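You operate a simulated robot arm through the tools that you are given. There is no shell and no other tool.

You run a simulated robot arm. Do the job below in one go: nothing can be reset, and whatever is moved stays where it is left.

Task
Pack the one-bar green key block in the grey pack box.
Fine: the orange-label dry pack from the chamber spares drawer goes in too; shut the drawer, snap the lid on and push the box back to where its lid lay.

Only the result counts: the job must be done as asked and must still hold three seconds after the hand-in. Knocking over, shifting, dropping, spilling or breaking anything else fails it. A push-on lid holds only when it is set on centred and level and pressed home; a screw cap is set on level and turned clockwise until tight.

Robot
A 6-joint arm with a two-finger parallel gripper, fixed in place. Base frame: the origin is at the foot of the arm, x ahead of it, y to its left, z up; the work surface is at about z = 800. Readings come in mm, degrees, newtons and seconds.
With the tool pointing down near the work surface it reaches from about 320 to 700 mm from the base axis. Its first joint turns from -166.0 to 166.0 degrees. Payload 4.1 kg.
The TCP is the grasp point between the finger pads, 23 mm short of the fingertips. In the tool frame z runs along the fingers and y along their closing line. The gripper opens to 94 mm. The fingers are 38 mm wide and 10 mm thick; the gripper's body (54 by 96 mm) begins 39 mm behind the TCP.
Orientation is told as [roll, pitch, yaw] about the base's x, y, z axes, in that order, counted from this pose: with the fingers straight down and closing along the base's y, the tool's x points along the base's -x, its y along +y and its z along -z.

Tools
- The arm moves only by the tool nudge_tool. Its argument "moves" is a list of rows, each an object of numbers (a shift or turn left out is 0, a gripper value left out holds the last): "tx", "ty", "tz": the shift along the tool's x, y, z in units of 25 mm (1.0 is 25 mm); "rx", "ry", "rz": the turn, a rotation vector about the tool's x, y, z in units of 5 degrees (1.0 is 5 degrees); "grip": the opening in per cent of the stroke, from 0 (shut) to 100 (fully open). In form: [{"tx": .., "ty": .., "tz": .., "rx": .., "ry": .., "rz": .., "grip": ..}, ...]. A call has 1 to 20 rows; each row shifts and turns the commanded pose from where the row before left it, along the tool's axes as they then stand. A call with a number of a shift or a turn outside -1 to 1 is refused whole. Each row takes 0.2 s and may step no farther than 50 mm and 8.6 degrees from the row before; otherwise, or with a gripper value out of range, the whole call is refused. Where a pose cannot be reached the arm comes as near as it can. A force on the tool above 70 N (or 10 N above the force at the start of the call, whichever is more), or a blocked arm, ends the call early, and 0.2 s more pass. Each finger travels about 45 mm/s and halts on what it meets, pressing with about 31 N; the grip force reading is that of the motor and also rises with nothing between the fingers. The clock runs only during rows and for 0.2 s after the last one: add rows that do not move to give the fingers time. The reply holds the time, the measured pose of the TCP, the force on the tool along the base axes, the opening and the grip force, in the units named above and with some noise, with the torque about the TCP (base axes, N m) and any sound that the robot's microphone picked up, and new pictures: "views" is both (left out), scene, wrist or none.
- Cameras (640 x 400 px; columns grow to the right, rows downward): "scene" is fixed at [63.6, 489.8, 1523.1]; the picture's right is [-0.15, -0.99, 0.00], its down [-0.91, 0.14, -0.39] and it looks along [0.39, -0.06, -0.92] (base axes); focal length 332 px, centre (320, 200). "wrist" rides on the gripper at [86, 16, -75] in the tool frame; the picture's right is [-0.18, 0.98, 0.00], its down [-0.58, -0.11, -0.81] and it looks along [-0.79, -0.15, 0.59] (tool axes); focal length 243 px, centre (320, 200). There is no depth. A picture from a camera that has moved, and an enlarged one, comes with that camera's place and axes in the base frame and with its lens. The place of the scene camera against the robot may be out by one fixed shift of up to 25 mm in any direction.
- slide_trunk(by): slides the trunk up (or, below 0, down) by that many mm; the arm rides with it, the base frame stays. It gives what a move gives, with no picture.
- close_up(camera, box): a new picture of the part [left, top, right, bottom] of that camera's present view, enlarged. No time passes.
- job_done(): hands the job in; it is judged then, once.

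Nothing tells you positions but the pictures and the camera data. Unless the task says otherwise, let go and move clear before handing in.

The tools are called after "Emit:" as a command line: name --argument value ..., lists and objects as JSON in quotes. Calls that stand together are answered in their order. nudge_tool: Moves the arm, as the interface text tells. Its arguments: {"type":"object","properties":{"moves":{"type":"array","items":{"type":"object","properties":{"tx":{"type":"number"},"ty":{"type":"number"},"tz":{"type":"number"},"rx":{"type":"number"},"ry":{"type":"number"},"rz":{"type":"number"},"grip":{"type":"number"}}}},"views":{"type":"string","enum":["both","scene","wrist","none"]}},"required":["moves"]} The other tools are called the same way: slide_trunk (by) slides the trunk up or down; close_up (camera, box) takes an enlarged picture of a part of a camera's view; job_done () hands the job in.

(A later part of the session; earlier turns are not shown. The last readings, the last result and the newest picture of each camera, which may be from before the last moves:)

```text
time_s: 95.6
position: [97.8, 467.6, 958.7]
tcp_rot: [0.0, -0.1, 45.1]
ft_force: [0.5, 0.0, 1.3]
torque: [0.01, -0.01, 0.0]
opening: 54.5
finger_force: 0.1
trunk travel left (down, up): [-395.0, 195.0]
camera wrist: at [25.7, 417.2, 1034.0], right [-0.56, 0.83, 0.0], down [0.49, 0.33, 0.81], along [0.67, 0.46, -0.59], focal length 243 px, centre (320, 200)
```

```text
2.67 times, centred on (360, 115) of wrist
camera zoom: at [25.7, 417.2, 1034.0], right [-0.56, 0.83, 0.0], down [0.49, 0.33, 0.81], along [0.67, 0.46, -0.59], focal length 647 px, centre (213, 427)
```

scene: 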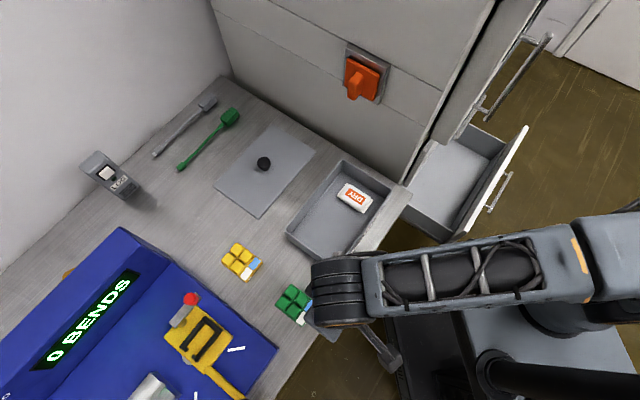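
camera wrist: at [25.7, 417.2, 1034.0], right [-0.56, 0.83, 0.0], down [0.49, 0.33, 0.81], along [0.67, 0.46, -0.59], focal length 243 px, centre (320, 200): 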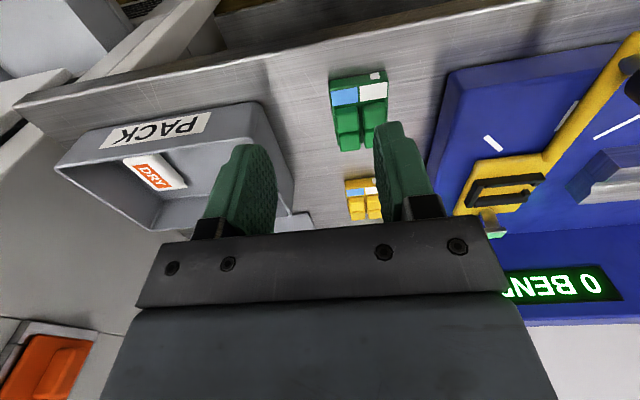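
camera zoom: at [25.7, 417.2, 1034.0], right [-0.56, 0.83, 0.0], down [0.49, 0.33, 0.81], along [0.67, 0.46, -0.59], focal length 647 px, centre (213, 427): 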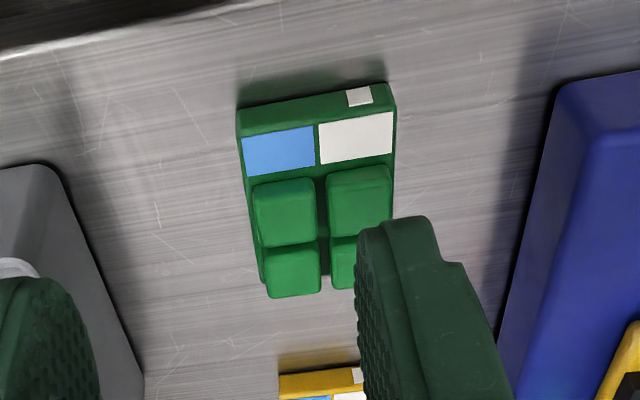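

Emit:
close_up --camera "wrist" --box '[310, 60, 410, 125]'

Emit:
close_up --camera "wrist" --box '[330, 160, 400, 230]'

Emit:
close_up --camera "scene" --box '[40, 230, 140, 300]'

Emit:
close_up --camera "scene" --box '[215, 235, 325, 330]'

```text
6.15 times, centred on (360, 92) of wrist
camera zoom: at [25.7, 417.2, 1034.0], right [-0.56, 0.83, 0.0], down [0.49, 0.33, 0.81], along [0.67, 0.46, -0.59], focal length 1493 px, centre (74, 862)
```

zoom: 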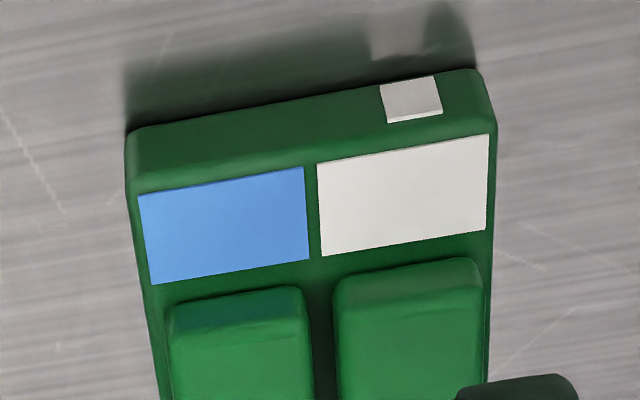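

```text
5.71 times, centred on (365, 195) of wrist
camera zoom: at [25.7, 417.2, 1034.0], right [-0.56, 0.83, 0.0], down [0.49, 0.33, 0.81], along [0.67, 0.46, -0.59], focal length 1386 px, centre (63, 229)
```

zoom: 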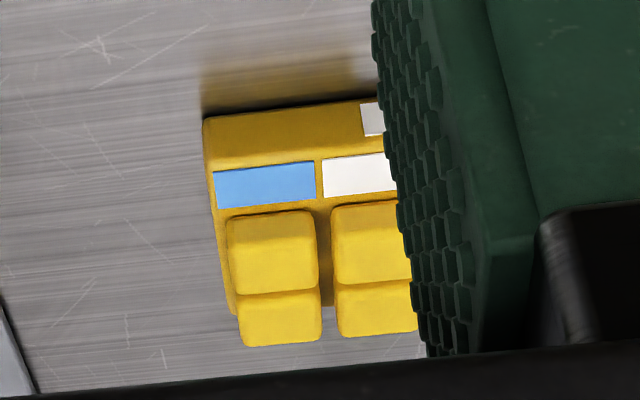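

```text
5.71 times, centred on (90, 265) of scene
camera zoom: at [63.6, 489.8, 1523.1], right [-0.15, -0.99, 0.0], down [-0.91, 0.14, -0.39], along [0.39, -0.06, -0.92], focal length 1899 px, centre (1634, -171)
```

zoom: 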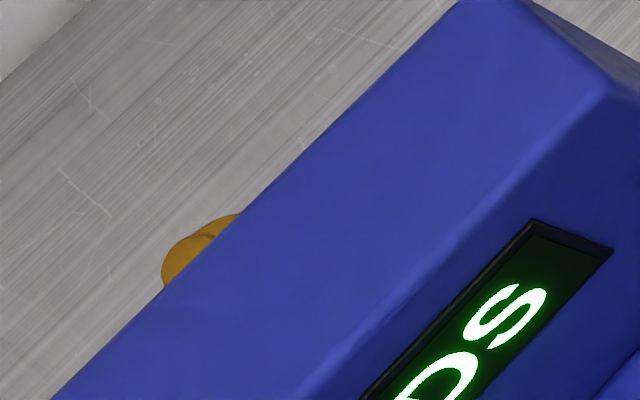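

```text
4.21 times, centred on (270, 282) of scene
camera zoom: at [63.6, 489.8, 1523.1], right [-0.15, -0.99, 0.0], down [-0.91, 0.14, -0.39], along [0.39, -0.06, -0.92], focal length 1399 px, centre (530, -147)
```

zoom: 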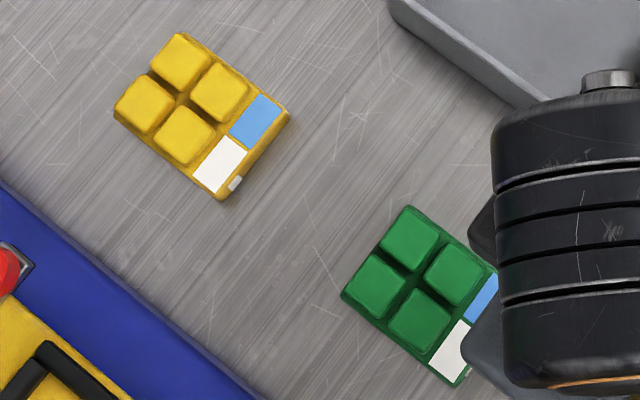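

The green block carries a single white bar on its side. Before deciding, I'll rise and look over the blue machine for any other green block that might be hidden.

Emit:
nudge_tool --moves '[{"tz": -1}, {"tz": -1}, {"tz": -1}, {"tz": -1}, {"tz": -1}, {"tz": -1}, {"tz": -1}, {"tz": -1}, {"rz": -1}, {"rz": -1}, {"rz": -1}, {"rz": -1}, {"rz": -1}, {"rz": -1}, {"tx": 0}]' --views "wrist"

```text
time_s: 98.8
position: [99.7, 467.3, 1161.6]
tcp_rot: [-0.1, -0.1, 75.2]
ft_force: [-0.2, -0.5, 0.3]
torque: [0.03, -0.01, 0.02]
opening: 54.6
finger_force: 0.0
trunk travel left (down, up): [-395.0, 195.0]
camera wrist: at [61.9, 388.0, 1235.7], right [-0.9, 0.43, 0.0], down [0.25, 0.53, 0.81], along [0.35, 0.73, -0.59], focal length 243 px, centre (320, 200)
```

wrist: 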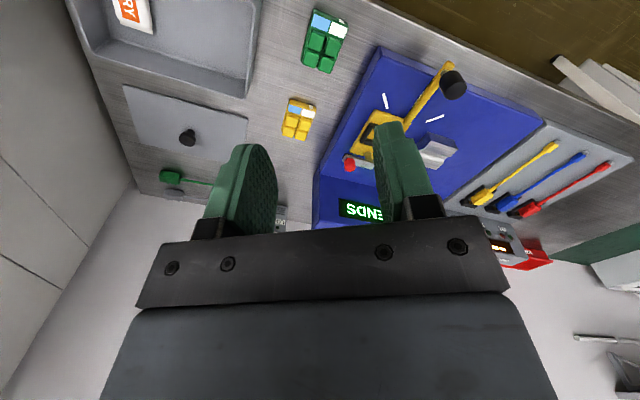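

Emit:
nudge_tool --moves '[{"rz": -1}, {"rz": -1}, {"rz": -1}, {"rz": -1}, {"rz": -1}, {"rz": -1}, {"rz": -1}, {"rz": -1}, {"tx": 0}]' --views "wrist"

Emit:
close_up --camera "wrist" --box '[180, 0, 640, 240]'

```text
time_s: 100.8
position: [98.7, 467.1, 1160.8]
tcp_rot: [-0.1, 0.0, 115.1]
ft_force: [0.1, 0.8, 0.5]
torque: [-0.01, 0.01, 0.0]
opening: 54.7
finger_force: 0.0
trunk travel left (down, up): [-395.0, 195.0]
camera wrist: at [122.0, 381.9, 1235.9], right [-0.97, -0.25, 0.0], down [-0.15, 0.57, 0.81], along [-0.2, 0.78, -0.59], focal length 243 px, centre (320, 200)
```

wrist: 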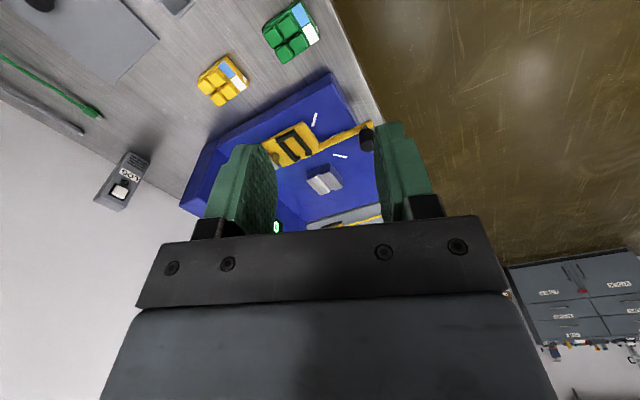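

```text
1.39 times, centred on (410, 120) of wrist
camera zoom: at [122.0, 381.9, 1235.9], right [-0.97, -0.25, 0.0], down [-0.15, 0.57, 0.81], along [-0.2, 0.78, -0.59], focal length 338 px, centre (195, 311)
```

zoom: 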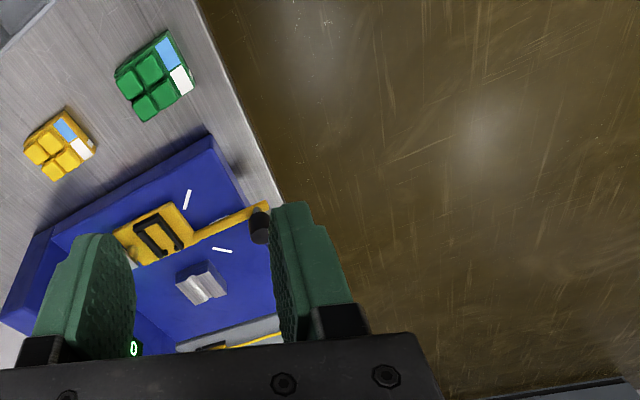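

Only this one green block exists on the bench, so it is the target: about d≈468, s≈−290, aligned with the bench. I'll turn back and go above it.

Emit:
nudge_tool --moves '[{"rz": 1, "grip": 85}, {"rz": 1}, {"rz": 1}, {"rz": 1}, {"rz": 1}, {"rz": 1}, {"rz": 1}, {"rz": 1}, {"rz": 1}, {"rz": 1}, {"rz": 1}, {"rz": 1}, {"rz": 1}, {"rz": 1.0}, {"tx": 0}]' --views "none"

Emit:
nudge_tool --moves '[{"tz": 1, "ty": 0.4, "tx": -0.6}, {"tz": 1, "ty": 0.4, "tx": -0.6}, {"tz": 1, "ty": 0.4, "tx": -0.6}, {"tz": 1, "tx": -0.6}, {"tz": 1}, {"tz": 1}, {"tz": 1}, {"tz": 1}, {"tz": 0}]' --views "both"

```text
time_s: 104.0
position: [100.2, 467.0, 1160.4]
tcp_rot: [0.0, 0.0, 44.9]
ft_force: [-0.2, 0.6, 0.5]
torque: [-0.01, -0.01, 0.0]
opening: 80.0
finger_force: 0.1
trunk travel left (down, up): [-395.0, 195.0]
```

```text
time_s: 106.0
position: [120.6, 531.4, 962.7]
tcp_rot: [0.0, -0.1, 45.1]
ft_force: [0.1, 0.3, 0.4]
torque: [-0.02, 0.0, 0.0]
opening: 79.8
finger_force: 0.1
trunk travel left (down, up): [-395.0, 195.0]
camera wrist: at [48.7, 481.2, 1036.9], right [-0.56, 0.83, 0.0], down [0.49, 0.33, 0.81], along [0.67, 0.46, -0.59], focal length 243 px, centre (320, 200)
```

scene: 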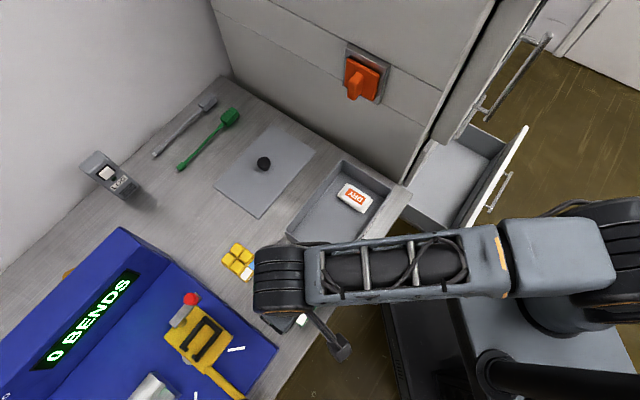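
wrist: 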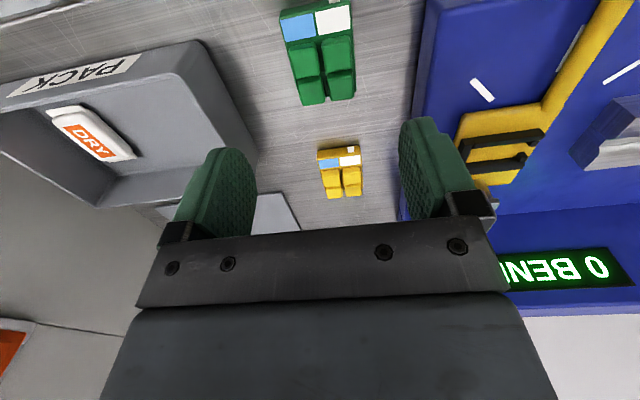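

Emit:
close_up --camera "wrist" --box '[240, 0, 400, 110]'

```text
3.64 times, centred on (320, 55) of wrist
camera zoom: at [48.7, 481.2, 1036.9], right [-0.56, 0.83, 0.0], down [0.49, 0.33, 0.81], along [0.67, 0.46, -0.59], focal length 882 px, centre (320, 727)
```

zoom: 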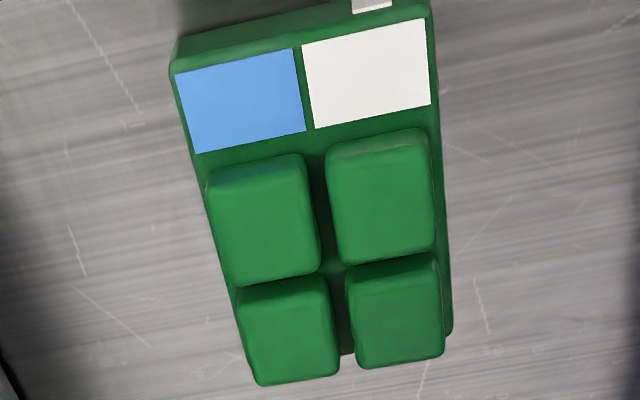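

Emit:
nudge_tool --moves '[{"tz": 0.9, "tx": -0.2}, {"tz": 0.9, "tx": -0.2}, {"tz": 0.9}, {"tz": 0.9}, {"tz": 0.8}, {"tz": 0}]' --views "wrist"

Emit:
close_up --camera "wrist" --box '[160, 40, 480, 240]'

```text
time_s: 107.4
position: [130.9, 539.5, 850.3]
tcp_rot: [0.0, 0.0, 45.0]
ft_force: [0.1, 0.0, -0.6]
torque: [0.0, 0.01, 0.01]
opening: 79.9
finger_force: 0.0
trunk travel left (down, up): [-395.0, 195.0]
camera wrist: at [58.7, 489.2, 925.7], right [-0.56, 0.83, 0.0], down [0.49, 0.33, 0.81], along [0.67, 0.46, -0.59], focal length 243 px, centre (320, 200)
```

wrist: 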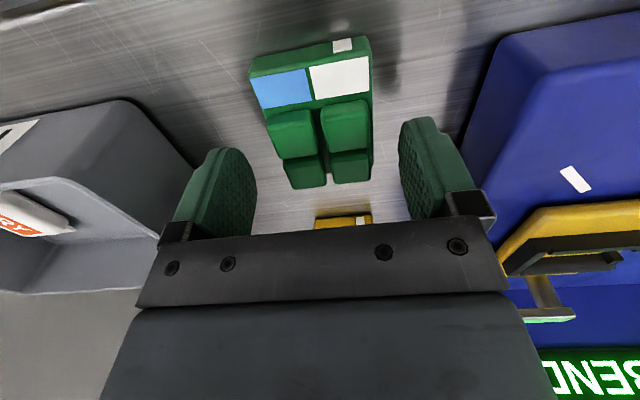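

```text
2.00 times, centred on (320, 140) of wrist
camera zoom: at [58.7, 489.2, 925.7], right [-0.56, 0.83, 0.0], down [0.49, 0.33, 0.81], along [0.67, 0.46, -0.59], focal length 485 px, centre (320, 320)
```

zoom: 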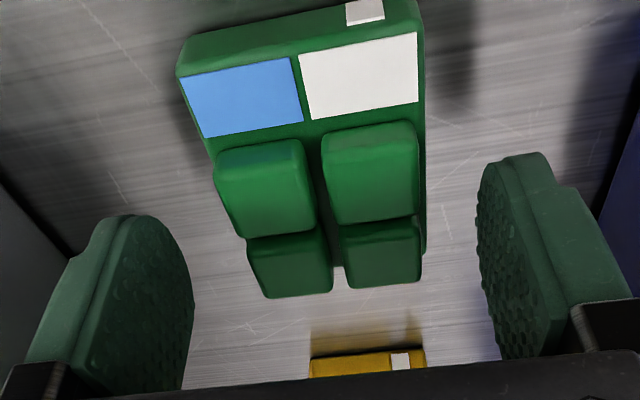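

Emit:
nudge_tool --moves '[{"tz": 0.4, "ty": 0.03}, {"tz": 0.4, "ty": 0.03}, {"tz": 0.1}, {"tz": 0}]' --views "wrist"

```text
time_s: 108.4
position: [128.7, 539.9, 827.2]
tcp_rot: [0.0, -0.1, 45.0]
ft_force: [0.4, 0.2, -0.5]
torque: [0.03, 0.01, -0.01]
opening: 79.8
finger_force: 0.1
trunk travel left (down, up): [-395.0, 195.0]
camera wrist: at [56.4, 490.0, 902.4], right [-0.56, 0.83, 0.0], down [0.49, 0.33, 0.81], along [0.67, 0.46, -0.59], focal length 243 px, centre (320, 200)
```

wrist: 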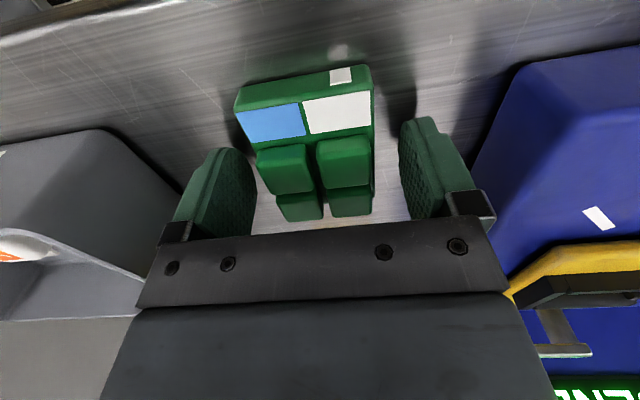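

Emit:
nudge_tool --moves '[{"grip": 0}, {"grip": 0}, {"grip": 0}, {"grip": 0}, {"grip": 0}]' --views "wrist"

```text
time_s: 109.6
position: [128.4, 540.9, 828.4]
tcp_rot: [0.0, 0.0, 45.0]
ft_force: [-0.5, 0.4, -0.5]
torque: [0.0, 0.02, 0.01]
opening: 55.1
finger_force: 30.3
trunk travel left (down, up): [-395.0, 195.0]
camera wrist: at [56.4, 490.0, 902.5], right [-0.56, 0.83, 0.0], down [0.49, 0.33, 0.81], along [0.67, 0.46, -0.59], focal length 243 px, centre (320, 200)
```

wrist: 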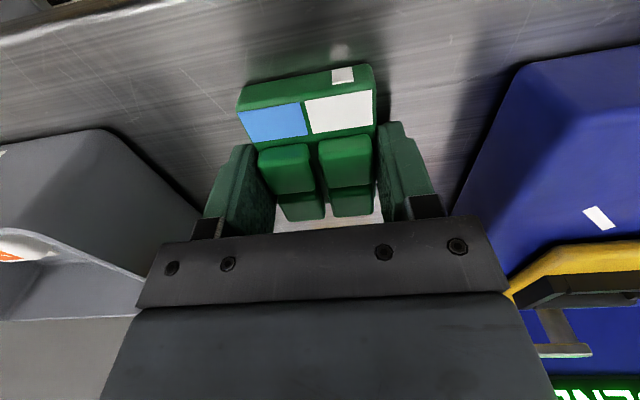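

Gripped at 55 mm. I'll lift gently and check the hold.

Emit:
nudge_tool --moves '[{"tz": -0.2}, {"tz": -0.3}, {"tz": -0.4}, {"tz": -0.4}, {"tz": -0.4}, {"tz": -0.4}, {"tz": -0.4}, {"tz": -0.4}, {"tz": -0.4}, {"tz": -0.4}, {"tz": -0.4}, {"tz": -0.4}, {"tz": -0.4}, {"tz": 0}]' --views "both"

```text
time_s: 112.6
position: [127.7, 540.4, 950.5]
tcp_rot: [-0.1, 0.0, 45.0]
ft_force: [-0.1, 0.0, -0.8]
torque: [0.0, -0.03, 0.0]
opening: 55.1
finger_force: 31.2
trunk travel left (down, up): [-395.0, 195.0]
camera wrist: at [56.0, 490.1, 1025.4], right [-0.56, 0.83, 0.0], down [0.49, 0.33, 0.81], along [0.67, 0.46, -0.59], focal length 243 px, centre (320, 200)
```

scene: 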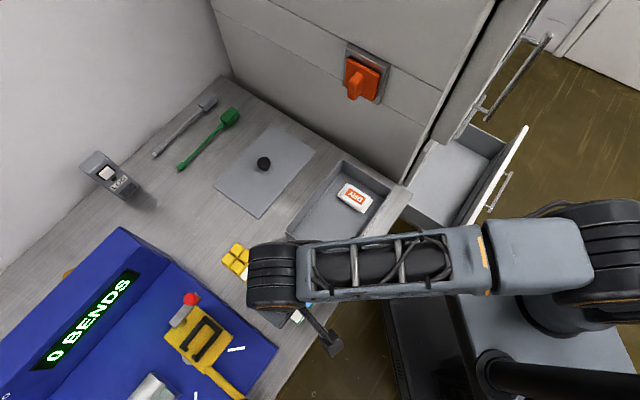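
wrist: 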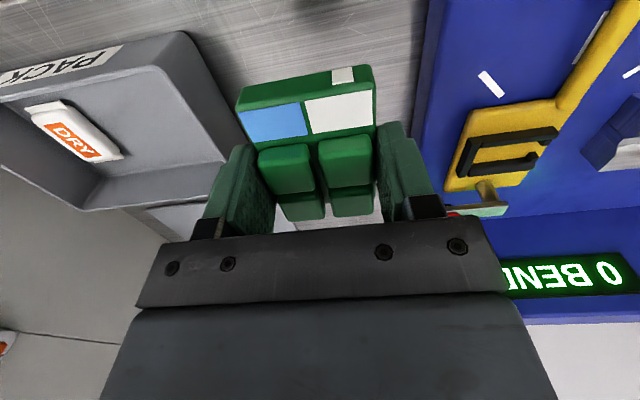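

Emit:
nudge_tool --moves '[{"ty": -0.5, "tx": -0.146}, {"ty": -0.7, "tx": -0.146}, {"ty": -0.75, "tx": -0.146}, {"ty": -0.75, "tx": -0.146}, {"ty": -0.75, "tx": -0.146}, {"ty": -0.75, "tx": -0.146}, {"ty": -0.75, "tx": -0.146}, {"ty": -0.75, "tx": -0.146}, {"ty": -0.75, "tx": -0.146}, {"ty": -0.75, "tx": -0.146}, {"ty": 0}]' --views "wrist"

```text
time_s: 115.0
position: [281.3, 435.8, 950.6]
tcp_rot: [0.0, -0.1, 45.0]
ft_force: [0.9, 0.3, -0.3]
torque: [-0.03, 0.02, 0.0]
opening: 55.0
finger_force: 30.6
trunk travel left (down, up): [-395.0, 195.0]
camera wrist: at [209.1, 385.1, 1024.3], right [-0.56, 0.83, 0.0], down [0.49, 0.33, 0.81], along [0.67, 0.46, -0.59], focal length 243 px, centre (320, 200)
```

wrist: 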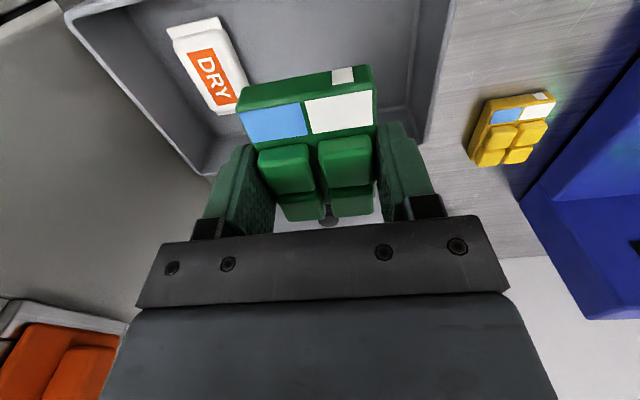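

Emit:
nudge_tool --moves '[{"tz": 0.5}, {"tz": 0.6}, {"tz": 0.6}, {"tz": 0.6}, {"tz": 0.6}, {"tz": 0.6}, {"tz": 0.4}, {"tz": 0}]' --views "wrist"

```text
time_s: 116.8
position: [281.5, 437.0, 854.2]
tcp_rot: [0.0, 0.0, 45.0]
ft_force: [-0.3, -0.2, -0.6]
torque: [0.02, 0.02, 0.03]
opening: 55.1
finger_force: 31.2
trunk travel left (down, up): [-395.0, 195.0]
camera wrist: at [209.3, 386.8, 928.7], right [-0.56, 0.83, 0.0], down [0.49, 0.33, 0.81], along [0.67, 0.46, -0.59], focal length 243 px, centre (320, 200)
```

wrist: 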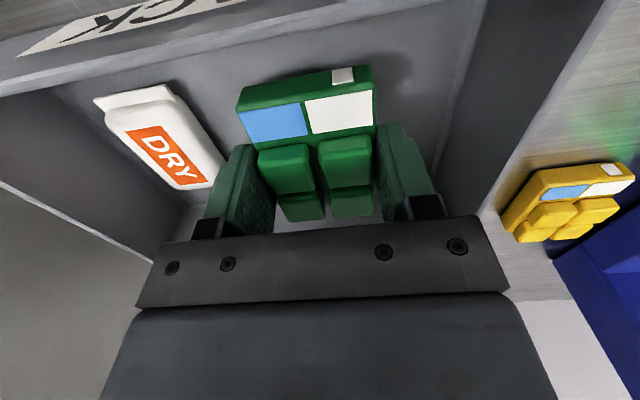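

Emit:
nudge_tool --moves '[{"tz": 0.4}, {"tz": 0.3}, {"tz": 0.08}, {"tz": 0}]' --views "none"

Emit:
nudge_tool --moves '[{"tz": 0.08}, {"tz": 0}]' --views "none"

Emit:
nudge_tool --moves '[{"tz": 0.06}, {"tz": 0}]' --views "none"

```text
time_s: 117.8
position: [281.0, 435.3, 834.7]
tcp_rot: [0.0, -0.1, 45.0]
ft_force: [-0.5, 0.6, 0.0]
torque: [0.01, -0.01, 0.01]
opening: 55.0
finger_force: 30.9
trunk travel left (down, up): [-395.0, 195.0]
```

```text
time_s: 118.4
position: [281.1, 437.2, 831.7]
tcp_rot: [0.0, -0.2, 45.0]
ft_force: [0.1, 0.7, -1.0]
torque: [0.0, -0.02, -0.03]
opening: 55.2
finger_force: 31.0
trunk travel left (down, up): [-395.0, 195.0]
```

```text
time_s: 119.0
position: [281.3, 437.3, 830.7]
tcp_rot: [0.0, -0.2, 44.9]
ft_force: [0.4, 1.4, 6.8]
torque: [-0.17, 0.08, -0.02]
opening: 54.7
finger_force: 31.2
trunk travel left (down, up): [-395.0, 195.0]
```

The block touches the box floor. Release and rise.

Emit:
nudge_tool --moves '[{"grip": 72}, {"grip": 72}, {"grip": 72}, {"tz": -0.3}, {"tz": -0.5}, {"tz": -0.7}, {"tz": -0.8}, {"tz": -0.8}, {"tz": -0.8}, {"tz": -0.8}, {"tz": -0.8}, {"tz": 0}]' --views "both"

```text
time_s: 121.6
position: [280.1, 438.9, 969.6]
tcp_rot: [0.0, -0.1, 45.1]
ft_force: [0.2, 0.9, -0.5]
torque: [0.01, 0.0, 0.01]
opening: 67.8
finger_force: 0.1
trunk travel left (down, up): [-395.0, 195.0]
camera wrist: at [207.7, 388.7, 1044.6], right [-0.56, 0.83, 0.0], down [0.49, 0.33, 0.81], along [0.67, 0.46, -0.59], focal length 243 px, centre (320, 200)
```

scene: 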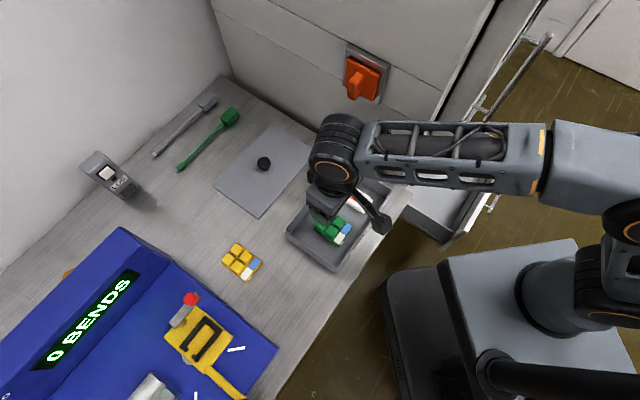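
wrist: 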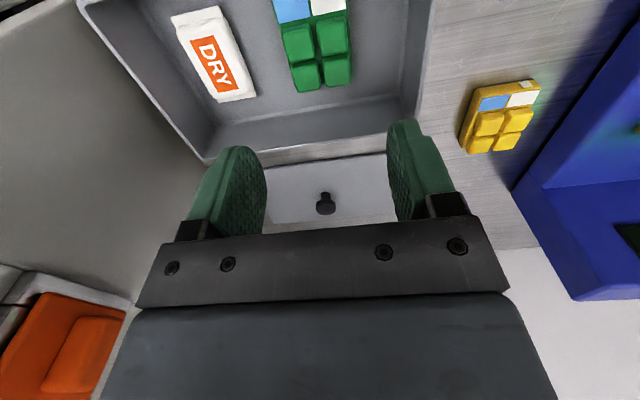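

Both items are in the box. Next I'll look at the lid from closer to fix its exact place before moving it.

Emit:
nudge_tool --moves '[{"tx": -0.6, "ty": -0.25}, {"tx": -0.8, "ty": -0.25}, {"tx": -0.8, "ty": -0.25}, {"tx": -0.8, "ty": -0.25}, {"tx": -0.6, "ty": -0.2}, {"tx": 0}]' --views "wrist"

Emit:
close_up --camera "wrist" --box '[220, 100, 420, 230]'

Emit:
close_up --camera "scene" --box '[200, 110, 340, 230]'

```text
time_s: 123.0
position: [366.3, 480.0, 966.8]
tcp_rot: [0.1, -0.1, 45.0]
ft_force: [-0.5, 0.4, 0.2]
torque: [-0.03, 0.0, -0.01]
opening: 67.6
finger_force: 0.1
trunk travel left (down, up): [-395.0, 195.0]
camera wrist: at [293.7, 429.6, 1042.8], right [-0.56, 0.83, 0.0], down [0.49, 0.33, 0.81], along [0.67, 0.46, -0.59], focal length 243 px, centre (320, 200)
```

wrist: 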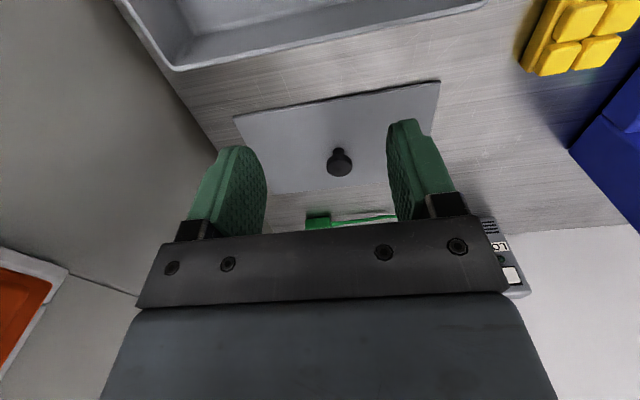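

```text
3.08 times, centred on (320, 165) of wrist
camera zoom: at [293.7, 429.6, 1042.8], right [-0.56, 0.83, 0.0], down [0.49, 0.33, 0.81], along [0.67, 0.46, -0.59], focal length 746 px, centre (320, 308)
```

zoom: 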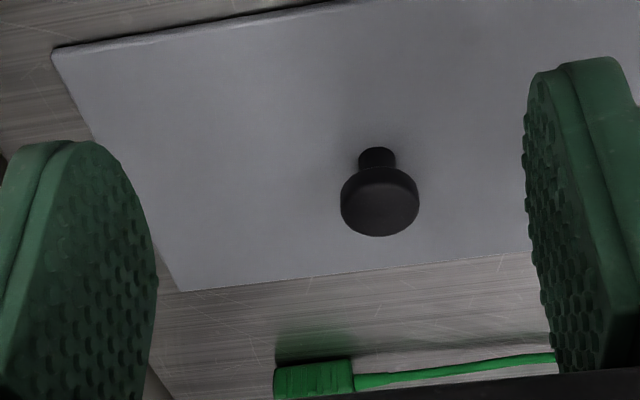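

```text
3.33 times, centred on (270, 170) of scene
camera zoom: at [63.6, 489.8, 1523.1], right [-0.15, -0.99, 0.0], down [-0.91, 0.14, -0.39], along [0.39, -0.06, -0.92], focal length 1108 px, centre (487, 300)
```

zoom: 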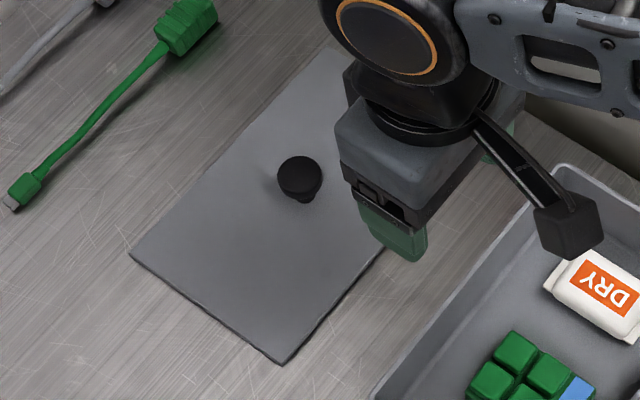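

I take the lid to be at d≈656–802, s≈−190 to +32, its knob at about d≈730, s≈−79, straight behind the box. It's at the edge of reach, so I'll raise the trunk and lean the tool outward about 15°.

Emit:
slide_trunk --by 150

Emit:
nudge_tool --moves '[{"ry": -1}, {"ry": -1}, {"ry": -1}, {"tx": 0}]' --views "none"

```text
time_s: 124.8
position: [365.2, 479.4, 1117.9]
tcp_rot: [0.0, -0.1, 44.9]
ft_force: [-0.3, 0.1, 0.1]
torque: [0.01, 0.01, -0.04]
opening: 67.8
finger_force: 0.1
trunk travel left (down, up): [-545.0, 45.0]
```

```text
time_s: 125.8
position: [365.4, 480.1, 1118.1]
tcp_rot: [0.1, -15.2, 45.0]
ft_force: [0.1, 0.1, 0.2]
torque: [0.0, -0.04, -0.01]
opening: 67.7
finger_force: 0.0
trunk travel left (down, up): [-545.0, 45.0]
```

Emit:
nudge_tool --moves '[{"tx": -0.4375, "tz": 0.935}, {"tx": -0.4375, "tz": 0.935}, {"tx": -0.4375, "tz": 0.935}, {"tx": -0.4375, "tz": 0.935}, {"tx": -0.4375, "tz": 0.935}, {"tx": -0.4375, "tz": 0.935}, {"tx": -0.4375, "tz": 0.935}, {"tx": -0.4375, "tz": 0.935}, {"tx": 0}]' --views "both"

Emit:
close_up --camera "wrist" --box '[200, 60, 440, 230]'

```text
time_s: 127.8
position: [459.0, 571.4, 959.2]
tcp_rot: [0.0, -14.9, 45.0]
ft_force: [-0.9, 0.6, -0.4]
torque: [0.02, 0.0, -0.01]
opening: 67.9
finger_force: 0.1
out of reach, approached as far as the arm can: row 8
trunk travel left (down, up): [-545.0, 45.0]
camera wrist: at [375.3, 510.0, 1009.5], right [-0.57, 0.82, 0.05], down [0.33, 0.17, 0.93], along [0.75, 0.54, -0.37], focal length 243 px, centre (320, 200)
```

scene: 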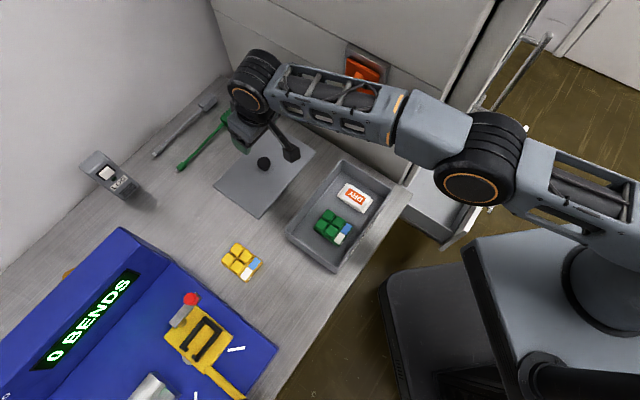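
wrist: 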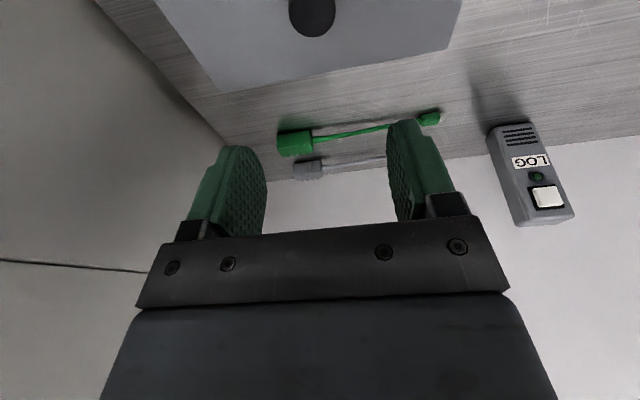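

```text
2.35 times, centred on (320, 145) of wrist
camera zoom: at [375.3, 510.0, 1009.5], right [-0.57, 0.82, 0.05], down [0.33, 0.17, 0.93], along [0.75, 0.54, -0.37], focal length 571 px, centre (320, 329)
```

zoom: 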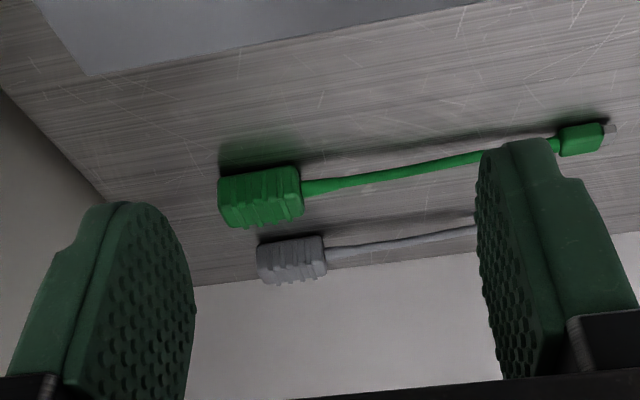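

The arm just about reaches over the knob. I'll descend straight down toward it and check alignment.

Emit:
nudge_tool --moves '[{"tx": 0.26, "tz": 0.966}, {"tx": 0.26, "tz": 0.966}, {"tx": 0.26, "tz": 0.966}, {"tx": 0}]' --views "wrist"

Emit:
close_up --camera "wrist" --box '[160, 0, 480, 230]'

```text
time_s: 128.8
position: [457.2, 569.2, 884.8]
tcp_rot: [0.0, -15.1, 45.0]
ft_force: [0.1, -0.4, 0.4]
torque: [0.0, -0.03, -0.01]
opening: 67.4
finger_force: 0.0
trunk travel left (down, up): [-545.0, 45.0]
camera wrist: at [374.2, 507.6, 934.5], right [-0.57, 0.82, 0.05], down [0.33, 0.17, 0.93], along [0.76, 0.54, -0.36], focal length 243 px, centre (320, 200)
```

wrist: 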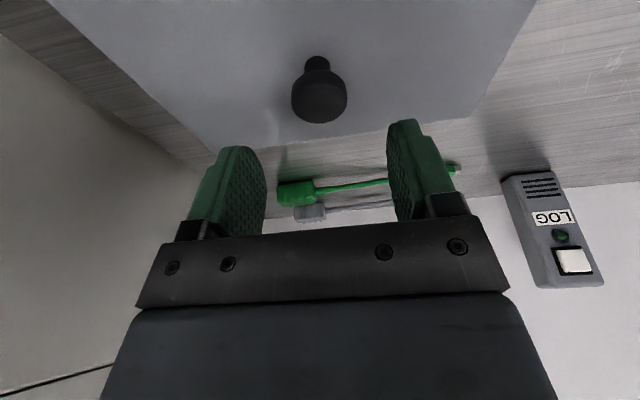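

```text
1.74 times, centred on (320, 115) of wrist
camera zoom: at [374.2, 507.6, 934.5], right [-0.57, 0.82, 0.05], down [0.33, 0.17, 0.93], along [0.76, 0.54, -0.36], focal length 422 px, centre (320, 348)
```

zoom: 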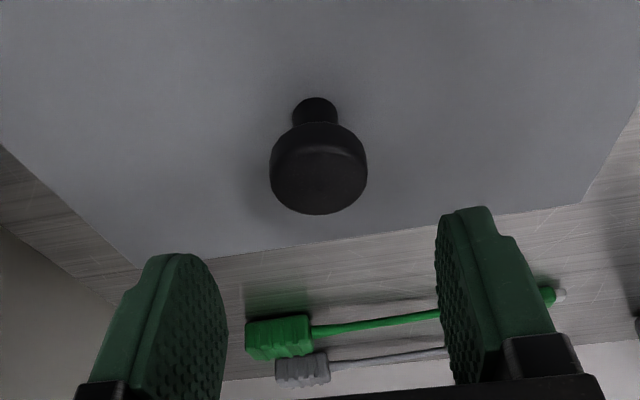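

Emit:
nudge_tool --moves '[{"tx": 0.105, "ty": 0.01, "tz": 0.648}, {"tx": 0.105, "ty": 0.01, "tz": 0.648}, {"tx": 0.105, "ty": 0.01, "tz": 0.648}, {"tx": 0}]' --views "wrist"

Emit:
close_up --camera "wrist" --box '[160, 40, 480, 240]'

```text
time_s: 129.8
position: [453.7, 566.3, 835.5]
tcp_rot: [-0.1, -15.1, 45.0]
ft_force: [0.2, 0.0, -0.2]
torque: [0.0, -0.02, 0.0]
opening: 67.8
finger_force: 0.0
out of reach, approached as far as the arm can: row 2, 3
trunk travel left (down, up): [-545.0, 45.0]
camera wrist: at [370.0, 504.6, 885.9], right [-0.57, 0.82, 0.05], down [0.33, 0.17, 0.93], along [0.76, 0.54, -0.36], focal length 243 px, centre (320, 200)
```

wrist: 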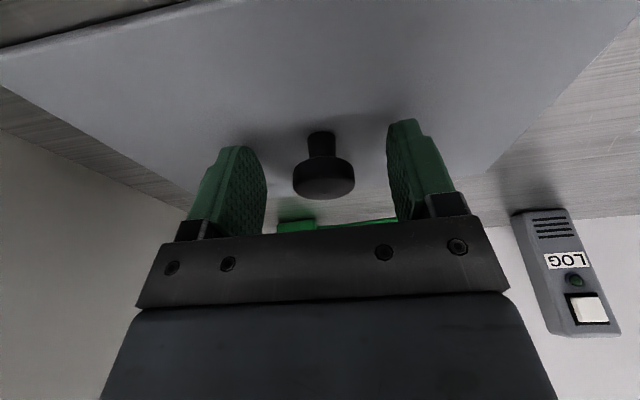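

```text
2.00 times, centred on (320, 140) of wrist
camera zoom: at [370.0, 504.6, 885.9], right [-0.57, 0.82, 0.05], down [0.33, 0.17, 0.93], along [0.76, 0.54, -0.36], focal length 485 px, centre (320, 320)
```

zoom: 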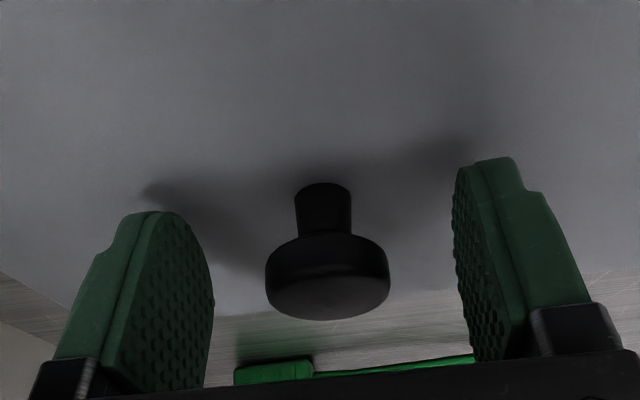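

I'm about 10 mm short at this height. I'll rise a bit and lower the trunk instead, which should extend the reach here.

Emit:
nudge_tool --moves '[{"tx": -0.207, "tz": -0.773}, {"tx": -0.207, "tz": -0.773}, {"tx": -0.207, "tz": -0.773}, {"tx": -0.207, "tz": -0.773}, {"tx": 0}]' --views "none"

Emit:
slide_trunk --by -60

```text
time_s: 131.0
position: [458.1, 570.0, 917.0]
tcp_rot: [0.0, -14.9, 45.0]
ft_force: [-0.2, -0.2, -0.7]
torque: [0.02, 0.02, 0.02]
opening: 67.3
finger_force: 0.0
out of reach, approached as far as the arm can: row 4
trunk travel left (down, up): [-545.0, 45.0]
```

```text
time_s: 132.0
position: [457.4, 569.1, 858.0]
tcp_rot: [-0.1, -15.0, 45.0]
ft_force: [0.6, -0.2, 0.5]
torque: [0.02, -0.01, -0.03]
opening: 67.6
finger_force: 0.0
trunk travel left (down, up): [-485.0, 105.0]
```

Emit:
nudge_tool --moves '[{"ry": -0.6}, {"tx": 0.04, "tz": 0.45}, {"tx": 0.04, "tz": 0.45}, {"tx": 0}]' --views "wrist"

Emit:
close_up --camera "wrist" --box '[160, 40, 480, 240]'

```text
time_s: 133.0
position: [463.8, 575.6, 833.7]
tcp_rot: [-0.1, -18.0, 44.9]
ft_force: [0.1, 0.7, 0.5]
torque: [0.01, -0.03, -0.01]
opening: 67.7
finger_force: 0.1
out of reach, approached as far as the arm can: row 1, 3
trunk travel left (down, up): [-485.0, 105.0]
camera wrist: at [378.2, 512.4, 879.0], right [-0.57, 0.82, 0.06], down [0.29, 0.14, 0.95], along [0.77, 0.56, -0.32], focal length 243 px, centre (320, 200)
```

wrist: 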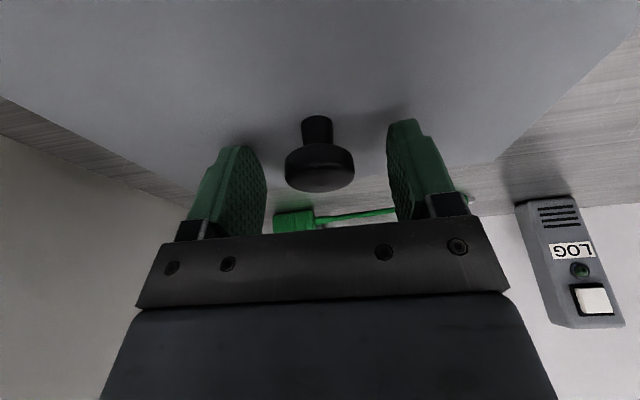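

```text
2.00 times, centred on (320, 140) of wrist
camera zoom: at [378.2, 512.4, 879.0], right [-0.57, 0.82, 0.06], down [0.29, 0.14, 0.95], along [0.77, 0.56, -0.32], focal length 485 px, centre (320, 320)
```

zoom: 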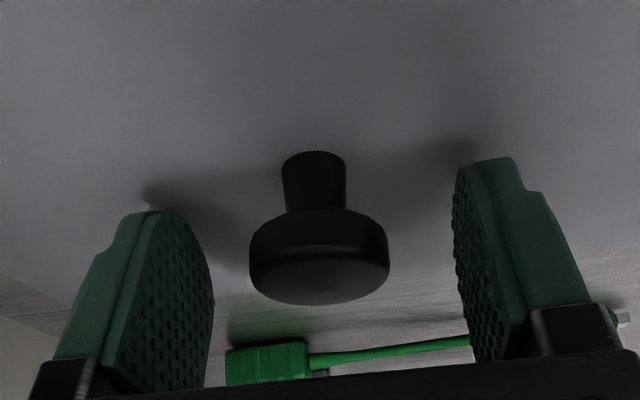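

Emit:
nudge_tool --moves '[{"tx": 0.15, "tz": -0.05}, {"tx": 0}, {"grip": 0}, {"grip": 0}, {"grip": 0}, {"grip": 0}, {"grip": 0}, {"grip": 0}]' --views "wrist"

Emit:
close_up --camera "wrist" --box '[160, 40, 480, 240]'

```text
time_s: 134.8
position: [461.8, 575.9, 834.2]
tcp_rot: [0.0, -18.0, 45.0]
ft_force: [0.0, 1.2, -0.1]
torque: [0.0, 0.0, -0.02]
opening: 31.2
finger_force: 31.2
out of reach, approached as far as the arm can: row 1
trunk travel left (down, up): [-485.0, 105.0]
camera wrist: at [376.6, 512.5, 878.8], right [-0.57, 0.82, 0.06], down [0.29, 0.14, 0.95], along [0.77, 0.56, -0.32], focal length 243 px, centre (320, 200)
```

wrist: 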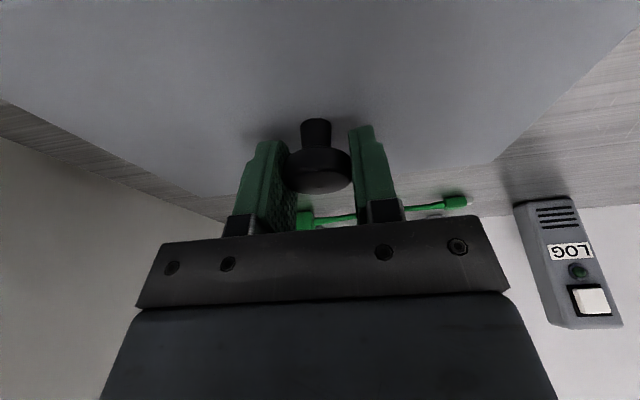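

```text
2.00 times, centred on (320, 140) of wrist
camera zoom: at [376.6, 512.5, 878.8], right [-0.57, 0.82, 0.06], down [0.29, 0.14, 0.95], along [0.77, 0.56, -0.32], focal length 485 px, centre (320, 320)
```

zoom: 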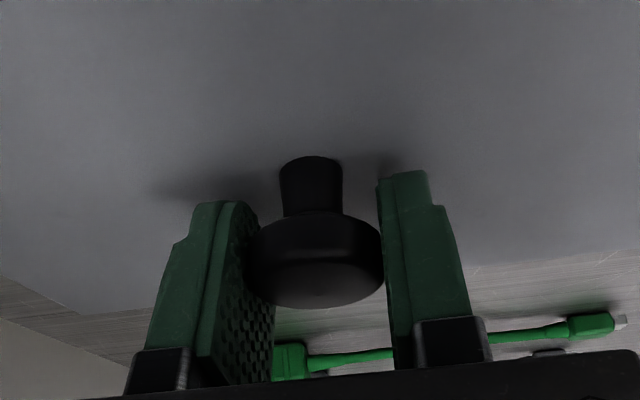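

The knob is gripped (31 mm). I'll lift the lid straight up, then bring it towards the box.

Emit:
nudge_tool --moves '[{"tx": -0.06, "tz": -0.19}, {"tx": -0.12, "tz": -0.38}, {"tx": -0.124, "tz": -0.4}, {"tx": -0.124, "tz": -0.4}, {"tx": -0.124, "tz": -0.4}, {"tx": 0.1, "tz": -0.5}, {"tx": 0.1, "tz": -0.5}, {"tx": 0.1, "tz": -0.5}, {"tx": 0.1, "tz": -0.5}, {"tx": 0}]' --views "both"

```text
time_s: 137.0
position: [459.0, 579.1, 928.2]
tcp_rot: [-0.1, -17.9, 45.2]
ft_force: [0.7, 0.2, -0.8]
torque: [-0.01, -0.03, 0.03]
opening: 30.8
finger_force: 31.0
out of reach, approached as far as the arm can: row 6, 7, 8, 9
trunk travel left (down, up): [-485.0, 105.0]
camera wrist: at [373.3, 515.4, 973.0], right [-0.57, 0.82, 0.06], down [0.29, 0.14, 0.95], along [0.77, 0.56, -0.32], focal length 243 px, centre (320, 200)
```

scene: 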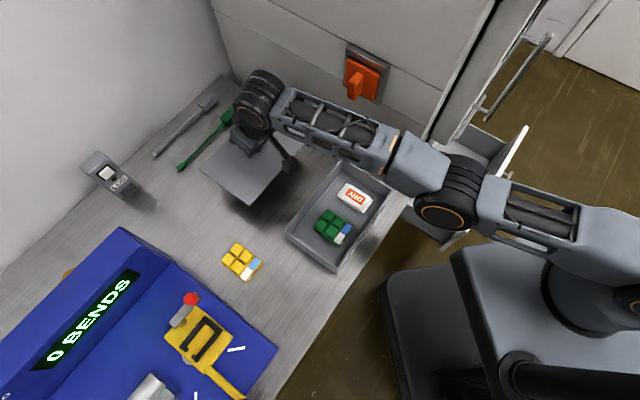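
wrist: 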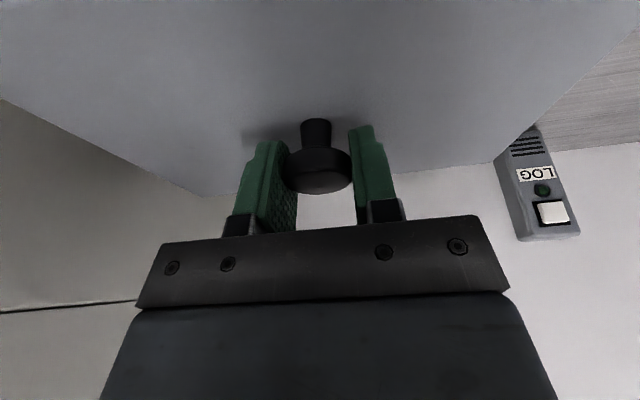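

Emit:
nudge_tool --moves '[{"tx": 0.5, "tz": -0.163}, {"tx": 0.7, "tz": -0.228}, {"tx": 0.7, "tz": -0.228}, {"tx": 0.7, "tz": -0.228}, {"tx": 0.7, "tz": -0.228}, {"tx": 0.7, "tz": -0.228}, {"tx": 0.7, "tz": -0.228}, {"tx": 0.7, "tz": -0.228}, {"tx": 0.7, "tz": -0.228}, {"tx": 0.5, "tz": -0.163}, {"tx": 0}]' --views "both"

```text
time_s: 139.4
position: [343.2, 468.5, 927.8]
tcp_rot: [-0.1, -17.9, 45.0]
ft_force: [-0.3, -0.7, -1.2]
torque: [0.02, 0.03, -0.03]
opening: 30.9
finger_force: 31.4
out of reach, approached as far as the arm can: row 1, 2
trunk travel left (down, up): [-485.0, 105.0]
camera wrist: at [257.6, 405.5, 972.2], right [-0.57, 0.82, 0.06], down [0.29, 0.14, 0.95], along [0.77, 0.56, -0.32], focal length 243 px, centre (320, 200)
```

scene: 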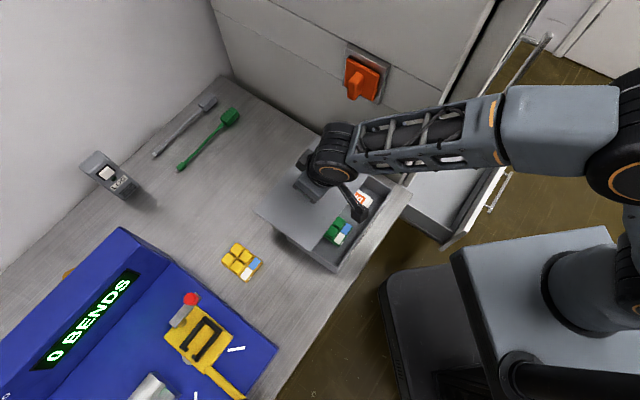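
wrist: 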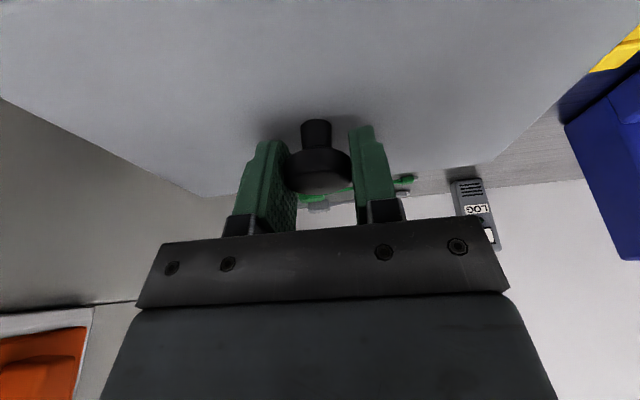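

The lid is held level. I'll bring it above the box and then check its alignment with both cameras.

Emit:
nudge_tool --moves '[{"tx": 0.568, "ty": -0.074, "tz": -0.185}, {"tx": 0.568, "ty": -0.074, "tz": -0.185}, {"tx": 0.568, "ty": -0.074, "tz": -0.185}, {"tx": 0.568, "ty": -0.074, "tz": -0.185}, {"tx": 0}]' --views "both"

Emit:
close_up --camera "scene" --box '[250, 130, 430, 290]'

```text
time_s: 140.6
position: [305.8, 420.7, 929.1]
tcp_rot: [-0.1, -17.9, 45.0]
ft_force: [0.2, -0.2, -0.4]
torque: [0.03, 0.04, 0.01]
opening: 31.0
finger_force: 31.1
trunk travel left (down, up): [-485.0, 105.0]
camera wrist: at [220.7, 357.4, 972.7], right [-0.57, 0.82, 0.06], down [0.29, 0.14, 0.95], along [0.77, 0.56, -0.32], focal length 243 px, centre (320, 200)
```

scene: 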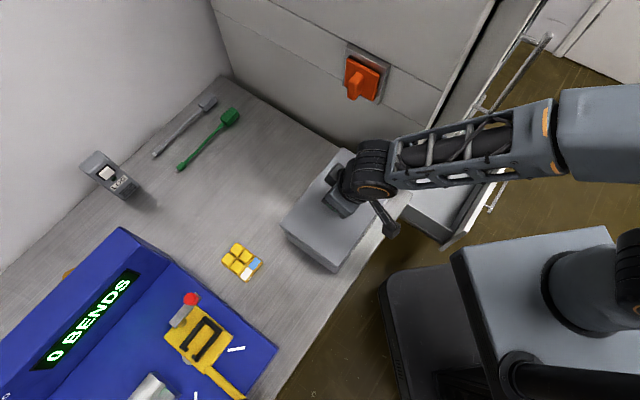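
wrist: 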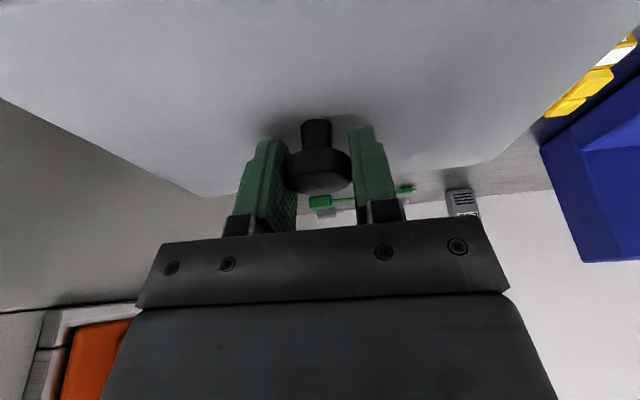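

```text
2.50 times, centred on (340, 210) of scene
camera zoom: at [63.6, 489.8, 1523.1], right [-0.15, -0.99, 0.0], down [-0.91, 0.14, -0.39], along [0.39, -0.06, -0.92], focal length 831 px, centre (270, 175)
```

zoom: 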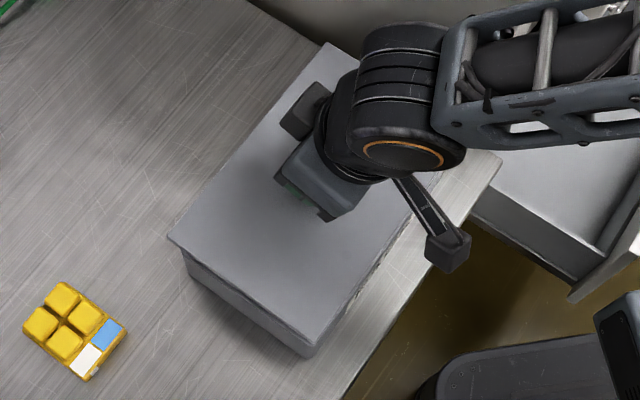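

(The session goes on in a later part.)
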